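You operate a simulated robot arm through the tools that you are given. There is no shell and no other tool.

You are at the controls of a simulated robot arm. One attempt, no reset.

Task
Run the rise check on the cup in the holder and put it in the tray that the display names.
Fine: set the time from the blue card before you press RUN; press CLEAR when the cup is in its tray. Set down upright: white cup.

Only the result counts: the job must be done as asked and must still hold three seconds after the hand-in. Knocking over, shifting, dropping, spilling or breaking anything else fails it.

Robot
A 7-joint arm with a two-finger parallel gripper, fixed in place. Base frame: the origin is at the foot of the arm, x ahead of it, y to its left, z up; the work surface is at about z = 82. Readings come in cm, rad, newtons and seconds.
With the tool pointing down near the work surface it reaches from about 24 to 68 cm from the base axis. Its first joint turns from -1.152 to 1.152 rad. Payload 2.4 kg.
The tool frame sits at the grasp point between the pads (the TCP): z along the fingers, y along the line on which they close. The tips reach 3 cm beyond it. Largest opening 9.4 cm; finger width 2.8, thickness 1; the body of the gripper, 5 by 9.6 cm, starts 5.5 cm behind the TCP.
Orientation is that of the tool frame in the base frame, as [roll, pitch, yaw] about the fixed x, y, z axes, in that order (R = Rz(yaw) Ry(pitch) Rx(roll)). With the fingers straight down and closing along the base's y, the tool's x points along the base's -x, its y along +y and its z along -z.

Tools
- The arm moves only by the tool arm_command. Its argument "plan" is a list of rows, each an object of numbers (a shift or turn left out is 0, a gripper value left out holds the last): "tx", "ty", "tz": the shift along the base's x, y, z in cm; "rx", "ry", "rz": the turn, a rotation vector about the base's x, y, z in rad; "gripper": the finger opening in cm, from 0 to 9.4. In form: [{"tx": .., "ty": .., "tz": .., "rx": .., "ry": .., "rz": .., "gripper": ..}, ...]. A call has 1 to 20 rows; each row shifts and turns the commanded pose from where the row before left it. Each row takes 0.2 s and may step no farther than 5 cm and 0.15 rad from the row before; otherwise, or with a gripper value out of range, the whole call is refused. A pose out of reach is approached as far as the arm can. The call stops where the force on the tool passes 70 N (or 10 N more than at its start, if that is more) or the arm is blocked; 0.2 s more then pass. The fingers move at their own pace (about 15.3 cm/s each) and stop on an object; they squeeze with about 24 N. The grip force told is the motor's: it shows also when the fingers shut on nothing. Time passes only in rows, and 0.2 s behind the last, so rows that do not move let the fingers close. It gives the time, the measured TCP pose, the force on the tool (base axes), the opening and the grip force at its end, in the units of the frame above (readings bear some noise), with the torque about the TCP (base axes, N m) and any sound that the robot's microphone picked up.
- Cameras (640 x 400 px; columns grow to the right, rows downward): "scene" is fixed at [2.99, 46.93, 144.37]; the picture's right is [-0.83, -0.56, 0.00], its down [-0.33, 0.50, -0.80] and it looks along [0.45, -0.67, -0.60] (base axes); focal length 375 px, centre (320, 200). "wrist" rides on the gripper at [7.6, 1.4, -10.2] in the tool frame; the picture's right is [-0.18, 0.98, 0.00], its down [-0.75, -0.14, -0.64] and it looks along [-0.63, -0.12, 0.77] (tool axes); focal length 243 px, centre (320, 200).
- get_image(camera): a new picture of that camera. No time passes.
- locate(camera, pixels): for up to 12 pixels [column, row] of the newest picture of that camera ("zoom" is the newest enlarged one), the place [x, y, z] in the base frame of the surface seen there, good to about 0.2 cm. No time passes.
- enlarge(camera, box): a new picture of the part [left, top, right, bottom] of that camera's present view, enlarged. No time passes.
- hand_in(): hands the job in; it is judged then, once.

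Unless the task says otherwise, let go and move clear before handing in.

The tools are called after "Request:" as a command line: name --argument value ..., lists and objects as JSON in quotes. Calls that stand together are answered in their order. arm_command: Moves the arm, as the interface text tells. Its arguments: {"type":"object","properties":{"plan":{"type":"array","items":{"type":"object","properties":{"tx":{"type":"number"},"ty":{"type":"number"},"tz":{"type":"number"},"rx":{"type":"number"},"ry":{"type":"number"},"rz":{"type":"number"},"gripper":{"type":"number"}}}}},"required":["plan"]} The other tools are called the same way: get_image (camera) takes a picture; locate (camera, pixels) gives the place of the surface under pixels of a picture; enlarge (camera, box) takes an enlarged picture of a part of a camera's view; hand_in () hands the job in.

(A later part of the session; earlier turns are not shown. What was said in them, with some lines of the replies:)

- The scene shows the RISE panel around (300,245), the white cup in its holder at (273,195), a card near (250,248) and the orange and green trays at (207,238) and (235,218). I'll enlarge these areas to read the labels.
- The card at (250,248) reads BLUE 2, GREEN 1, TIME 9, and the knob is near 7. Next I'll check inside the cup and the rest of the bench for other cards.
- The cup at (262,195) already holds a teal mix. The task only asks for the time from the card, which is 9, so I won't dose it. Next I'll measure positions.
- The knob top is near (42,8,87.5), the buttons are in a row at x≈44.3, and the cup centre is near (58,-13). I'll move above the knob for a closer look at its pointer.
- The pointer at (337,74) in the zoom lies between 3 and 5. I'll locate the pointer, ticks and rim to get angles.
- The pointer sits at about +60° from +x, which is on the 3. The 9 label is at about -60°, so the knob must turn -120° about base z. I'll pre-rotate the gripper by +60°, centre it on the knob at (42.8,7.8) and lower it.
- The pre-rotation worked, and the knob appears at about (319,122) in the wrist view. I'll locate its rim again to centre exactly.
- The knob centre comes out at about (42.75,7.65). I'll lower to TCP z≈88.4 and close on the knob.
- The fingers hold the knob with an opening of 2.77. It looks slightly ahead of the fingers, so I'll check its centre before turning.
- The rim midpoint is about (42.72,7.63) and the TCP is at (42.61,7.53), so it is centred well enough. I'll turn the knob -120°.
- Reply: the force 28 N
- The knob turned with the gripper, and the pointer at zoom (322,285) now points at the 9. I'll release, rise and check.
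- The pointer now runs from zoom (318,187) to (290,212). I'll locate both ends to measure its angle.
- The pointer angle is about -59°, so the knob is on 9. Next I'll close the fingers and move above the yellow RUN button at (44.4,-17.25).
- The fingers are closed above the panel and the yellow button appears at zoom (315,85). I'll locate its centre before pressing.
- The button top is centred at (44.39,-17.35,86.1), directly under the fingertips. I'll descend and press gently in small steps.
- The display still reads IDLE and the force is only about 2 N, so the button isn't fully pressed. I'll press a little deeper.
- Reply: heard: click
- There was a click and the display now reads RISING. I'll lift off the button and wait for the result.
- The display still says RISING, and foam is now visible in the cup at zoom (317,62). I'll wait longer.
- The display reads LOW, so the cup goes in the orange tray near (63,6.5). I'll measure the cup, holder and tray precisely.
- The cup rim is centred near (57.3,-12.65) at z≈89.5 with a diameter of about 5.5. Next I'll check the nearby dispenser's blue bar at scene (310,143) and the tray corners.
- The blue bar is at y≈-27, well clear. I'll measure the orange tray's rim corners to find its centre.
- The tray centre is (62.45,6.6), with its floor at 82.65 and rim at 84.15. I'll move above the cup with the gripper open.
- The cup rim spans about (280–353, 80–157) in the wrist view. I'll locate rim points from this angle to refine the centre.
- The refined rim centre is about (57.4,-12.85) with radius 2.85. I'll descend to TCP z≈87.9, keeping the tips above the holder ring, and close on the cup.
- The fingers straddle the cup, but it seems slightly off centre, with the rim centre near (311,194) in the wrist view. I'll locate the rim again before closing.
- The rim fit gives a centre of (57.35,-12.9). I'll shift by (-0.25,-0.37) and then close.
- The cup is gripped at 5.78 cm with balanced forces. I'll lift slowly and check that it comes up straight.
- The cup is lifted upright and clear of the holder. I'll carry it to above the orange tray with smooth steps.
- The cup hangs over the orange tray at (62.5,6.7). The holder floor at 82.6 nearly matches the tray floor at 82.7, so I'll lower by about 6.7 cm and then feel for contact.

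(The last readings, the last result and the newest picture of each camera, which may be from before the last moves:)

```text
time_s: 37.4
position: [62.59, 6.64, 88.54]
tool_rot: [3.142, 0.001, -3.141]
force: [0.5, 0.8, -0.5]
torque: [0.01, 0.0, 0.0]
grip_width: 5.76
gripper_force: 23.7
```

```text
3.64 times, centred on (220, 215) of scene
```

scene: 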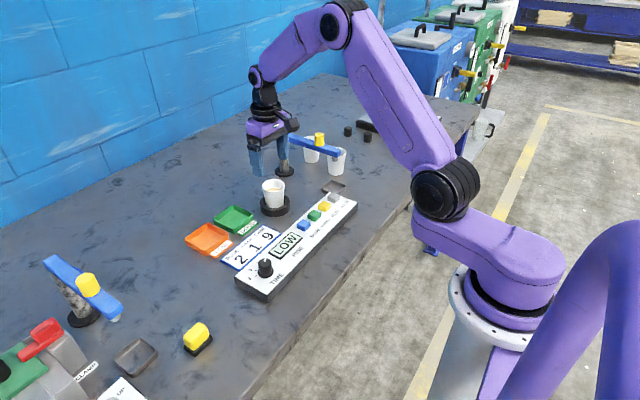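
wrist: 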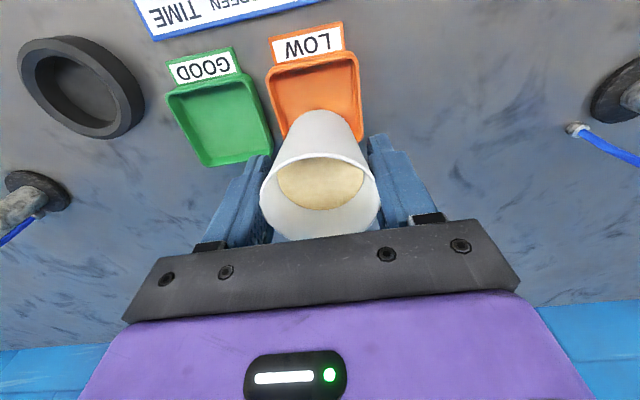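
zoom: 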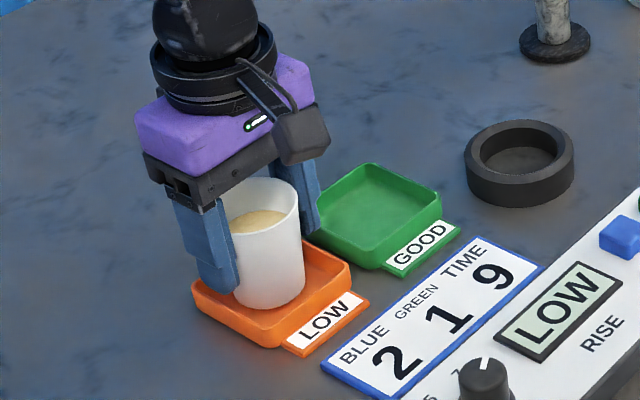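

The cup is just above the tray floor with no contact yet. I'll step down finely.

Request:
arm_command --plan '[{"tz": -0.15}, {"tz": -0.15}, {"tz": -0.1}, {}]'

```text
time_s: 38.4
position: [62.68, 6.64, 88.08]
tool_rot: [3.141, 0.0, -3.14]
force: [0.8, 0.1, 0.1]
torque: [-0.02, -0.04, 0.02]
grip_width: 5.77
gripper_force: 24.0
```

Request:
arm_command --plan '[{"tz": -0.1}, {"tz": -0.1}, {}]'

Request:
enlarge --camera "scene" --box '[180, 190, 260, 260]'

```text
time_s: 39.2
position: [62.64, 6.56, 87.9]
tool_rot: [-3.141, 0.0, -3.14]
force: [0.4, 1.4, 2.7]
torque: [0.1, 0.04, -0.04]
grip_width: 5.75
gripper_force: 24.4
```

```text
5.71 times, centred on (220, 225) of scene
```

zoom: 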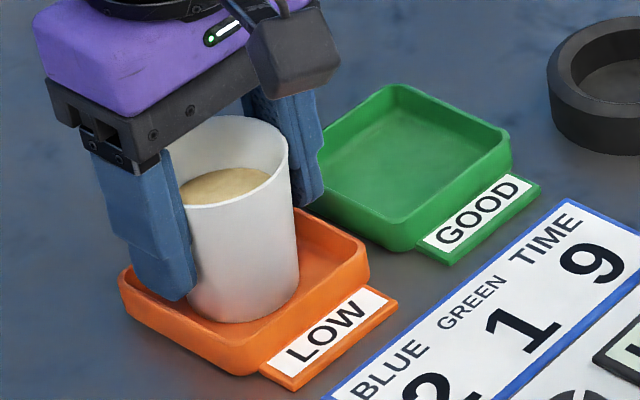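

The upward force has risen to 2.7 N, so contact is starting. I'll make one more tiny step to confirm.

Request:
arm_command --plan '[{"tz": -0.08}, {}]'

```text
time_s: 39.8
position: [62.65, 6.49, 87.9]
tool_rot: [-3.141, 0.002, 3.141]
force: [-4.0, -0.4, 15.1]
torque: [-0.02, 0.15, -0.01]
grip_width: 5.76
gripper_force: 24.0
```

The cup is seated on the tray, with 15 N upward. I'll ease off slightly and open the fingers.

Request:
arm_command --plan '[{"tz": 0.06}, {"gripper": 6.2}, {"gripper": 7}, {"gripper": 8}, {"gripper": 8}]'

Request:
enlarge --camera "scene" --box '[180, 190, 260, 260]'

Request:
get_image --camera "wrist"

```text
time_s: 41.0
position: [62.66, 6.59, 87.88]
tool_rot: [3.141, 0.0, -3.14]
force: [-0.2, -0.8, 0.6]
torque: [-0.01, -0.02, -0.03]
grip_width: 8.01
gripper_force: 0.1
```

```text
5.71 times, centred on (220, 225) of scene
```

zoom: 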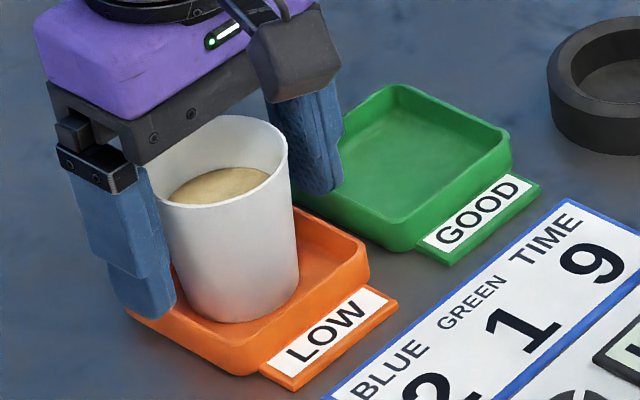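

```text
taken
```

wrist: 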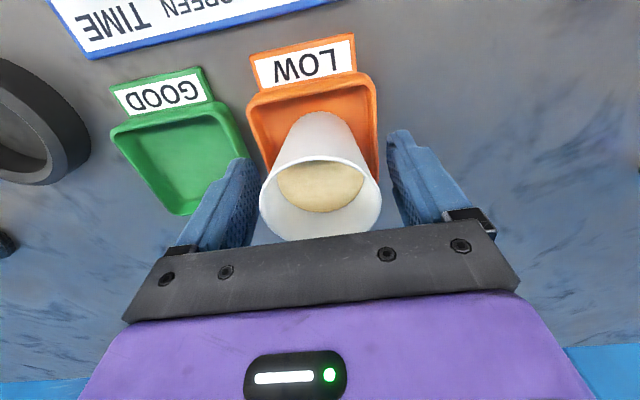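

The cup stands upright in the LOW tray and the fingers are clear on both sides. I'll raise straight up.

Request:
arm_command --plan '[{"tz": 0.8}, {"tz": 1.5}, {"tz": 2}, {"tz": 3}, {"tz": 3}, {"tz": 2}, {}]'

Request:
get_image --camera "scene"

Request:
enlarge --camera "scene" --box '[180, 170, 370, 300]'

```text
time_s: 42.6
position: [62.5, 6.73, 100.48]
tool_rot: [3.142, 0.0, 3.141]
force: [0.0, 0.1, -0.3]
torque: [-0.03, -0.01, -0.03]
grip_width: 8.01
gripper_force: 0.1
```

```text
taken
```

scene: 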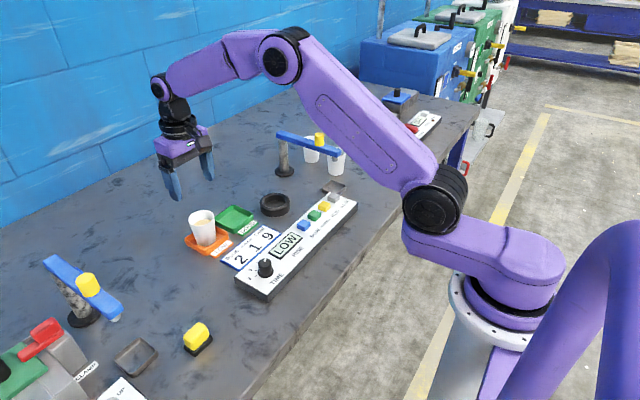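

```text
3.08 times, centred on (275, 235) of scene
```

zoom: 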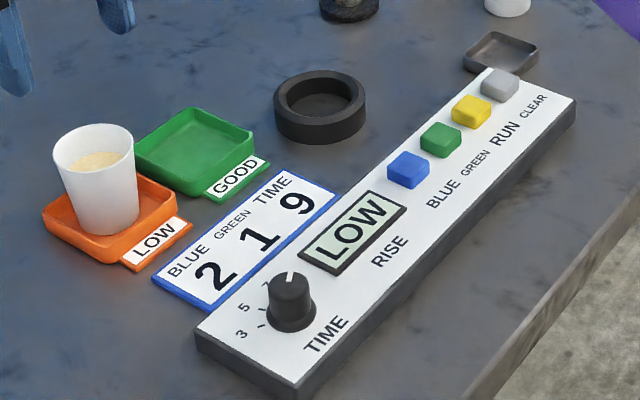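

The cup stands in the LOW tray with nothing disturbed. Next is CLEAR at (44.4,-21.75). I'll turn the gripper 90° on the way so its body stays clear of the blue dispenser bar at y≈-27.

Request:
arm_command --plan '[{"tx": -1.645, "ty": -2.586, "rz": -0.1428}, {"tx": -1.645, "ty": -2.586, "rz": -0.1428, "gripper": 0}, {"tx": -1.645, "ty": -2.586, "rz": -0.1428}, {"tx": -1.645, "ty": -2.586, "rz": -0.1428}, {"tx": -1.645, "ty": -2.586, "rz": -0.1428}, {"tx": -1.645, "ty": -2.586, "rz": -0.1428}, {"tx": -1.645, "ty": -2.586, "rz": -0.1428}, {"tx": -1.645, "ty": -2.586, "rz": -0.1428}, {"tx": -1.645, "ty": -2.586, "rz": -0.1428}, {"tx": -1.645, "ty": -2.586, "rz": -0.1428}, {"tx": -1.645, "ty": -2.586, "rz": -0.1428}, {}, {}]'

Request:
get_image --camera "wrist"

Request:
get_image --camera "scene"

```text
time_s: 45.4
position: [44.49, -22.16, 100.41]
tool_rot: [-3.141, -0.001, 1.571]
force: [0.1, -0.1, -0.7]
torque: [-0.01, 0.04, -0.01]
grip_width: 0.02
gripper_force: 23.4
```

```text
taken
```

wrist: 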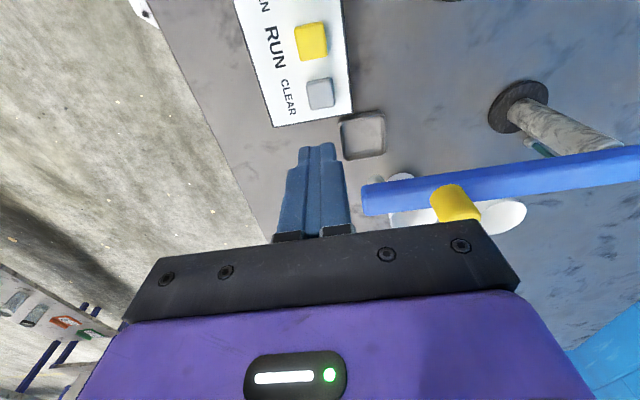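

```text
taken
```

scene: 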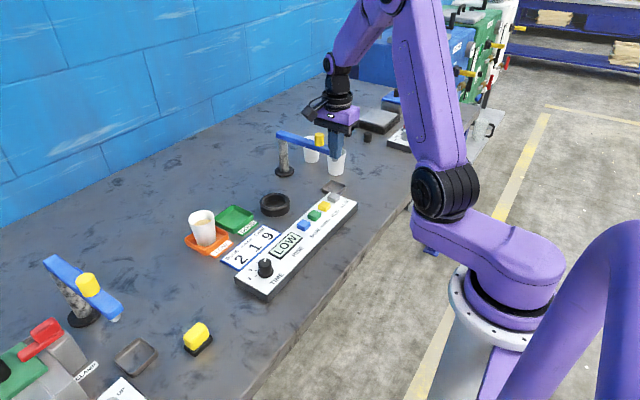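

The fingers are above CLEAR, which is at (320,93) in the wrist view. I'll locate the button centre and the bar's nearest edge.

Request:
locate --camera "wrist" --pixels '[[320, 93], [309, 83], [331, 82], [333, 103], [312, 106], [364, 188], [364, 212], [400, 180], [455, 190], [370, 185], [363, 135]]'

```text
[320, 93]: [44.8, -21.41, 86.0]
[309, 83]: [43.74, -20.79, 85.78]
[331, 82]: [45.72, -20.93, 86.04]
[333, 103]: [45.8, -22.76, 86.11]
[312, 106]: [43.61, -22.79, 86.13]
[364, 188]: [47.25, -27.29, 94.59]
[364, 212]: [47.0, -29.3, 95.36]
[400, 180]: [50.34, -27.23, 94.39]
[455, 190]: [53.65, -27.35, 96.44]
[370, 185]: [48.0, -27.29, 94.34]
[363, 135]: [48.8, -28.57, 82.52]
```

The button centre is (44.6,-21.8), and the bar edge at y=-27.3 leaves about 2.8 cm of clearance. I'll descend and press.

Request:
arm_command --plan '[{"ty": 0.25, "tx": 0.1, "tz": -3}, {"tz": -3}, {"tz": -3}, {"tz": -2}, {"tz": -0.4}, {"tz": -0.2}, {"tz": -0.2}, {"tz": -0.15}, {"tz": -0.15}]'

Request:
enlarge --camera "scene" --box '[180, 170, 370, 300]'

```text
time_s: 47.4
position: [44.58, -21.86, 88.34]
tool_rot: [3.14, 0.003, 1.573]
force: [-0.5, 0.8, 11.4]
torque: [0.04, 0.01, 0.08]
grip_width: 0.02
gripper_force: 24.0
heard: click
```

```text
3.08 times, centred on (275, 235) of scene
```

zoom: 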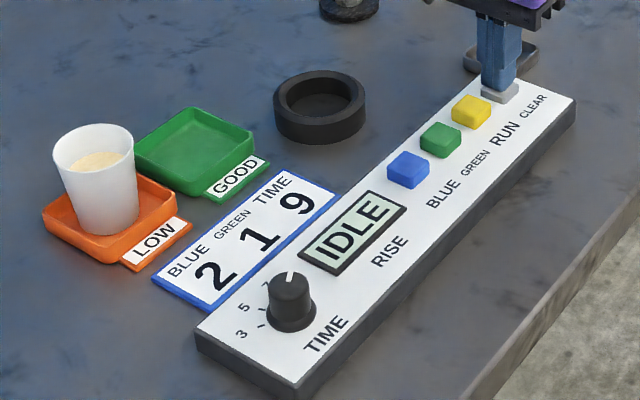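

There was a click and the display returned to IDLE, with the cup still upright in the LOW tray. I'll lift clear and take a last look.

Request:
arm_command --plan '[{"tz": 1}, {"tz": 3}, {"tz": 4}, {"tz": 4}, {"tz": 3}, {}, {}]'

Request:
get_image --camera "scene"

Request:
enlarge --camera "scene" --box '[180, 120, 370, 300]'

```text
time_s: 49.0
position: [44.55, -21.8, 103.33]
tool_rot: [-3.141, 0.001, 1.57]
force: [0.9, -0.5, 0.2]
torque: [0.0, 0.0, -0.04]
grip_width: 0.01
gripper_force: 24.3
```

```text
taken
```

scene: 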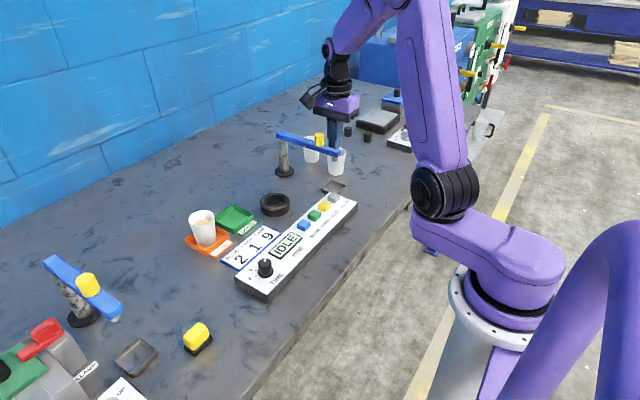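

```text
2.22 times, centred on (275, 210) of scene
```

zoom: 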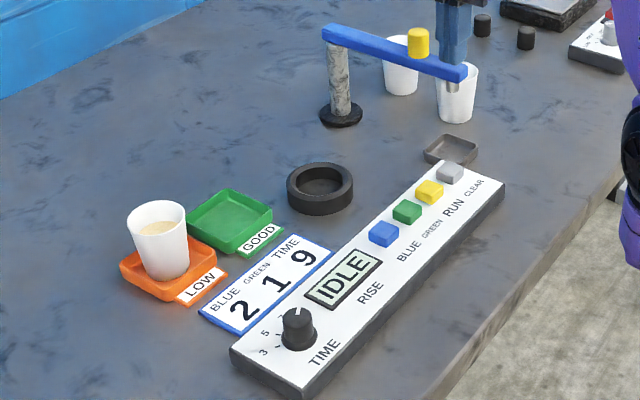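

The cup is upright in the LOW tray, the display reads IDLE, the arm is clear and everything else looks undisturbed. I'm handing in.

Request:
hand_in

```text
The job is handed in.
```

The rise check came out LOW, and the white cup now stands upright in the orange LOW tray. I handed the job in; no verdict came back.

- **Time:** I turned the knob from 3 to 9, as the blue card says, before pressing RUN.
- **Run:** The display went from RISING to LOW. The foam stayed inside the cup.
- **Clear:** I pressed CLEAR after the cup was in its tray, and the display went back to IDLE.

The card also lists BLUE 2 and GREEN 1. I did not press those buttons, because the cup already held a teal mix and you asked only for the time. If the check was meant to include that dosing, it was not done.

The last pictures show nothing else moved or spilled, and the arm is clear of the bench.
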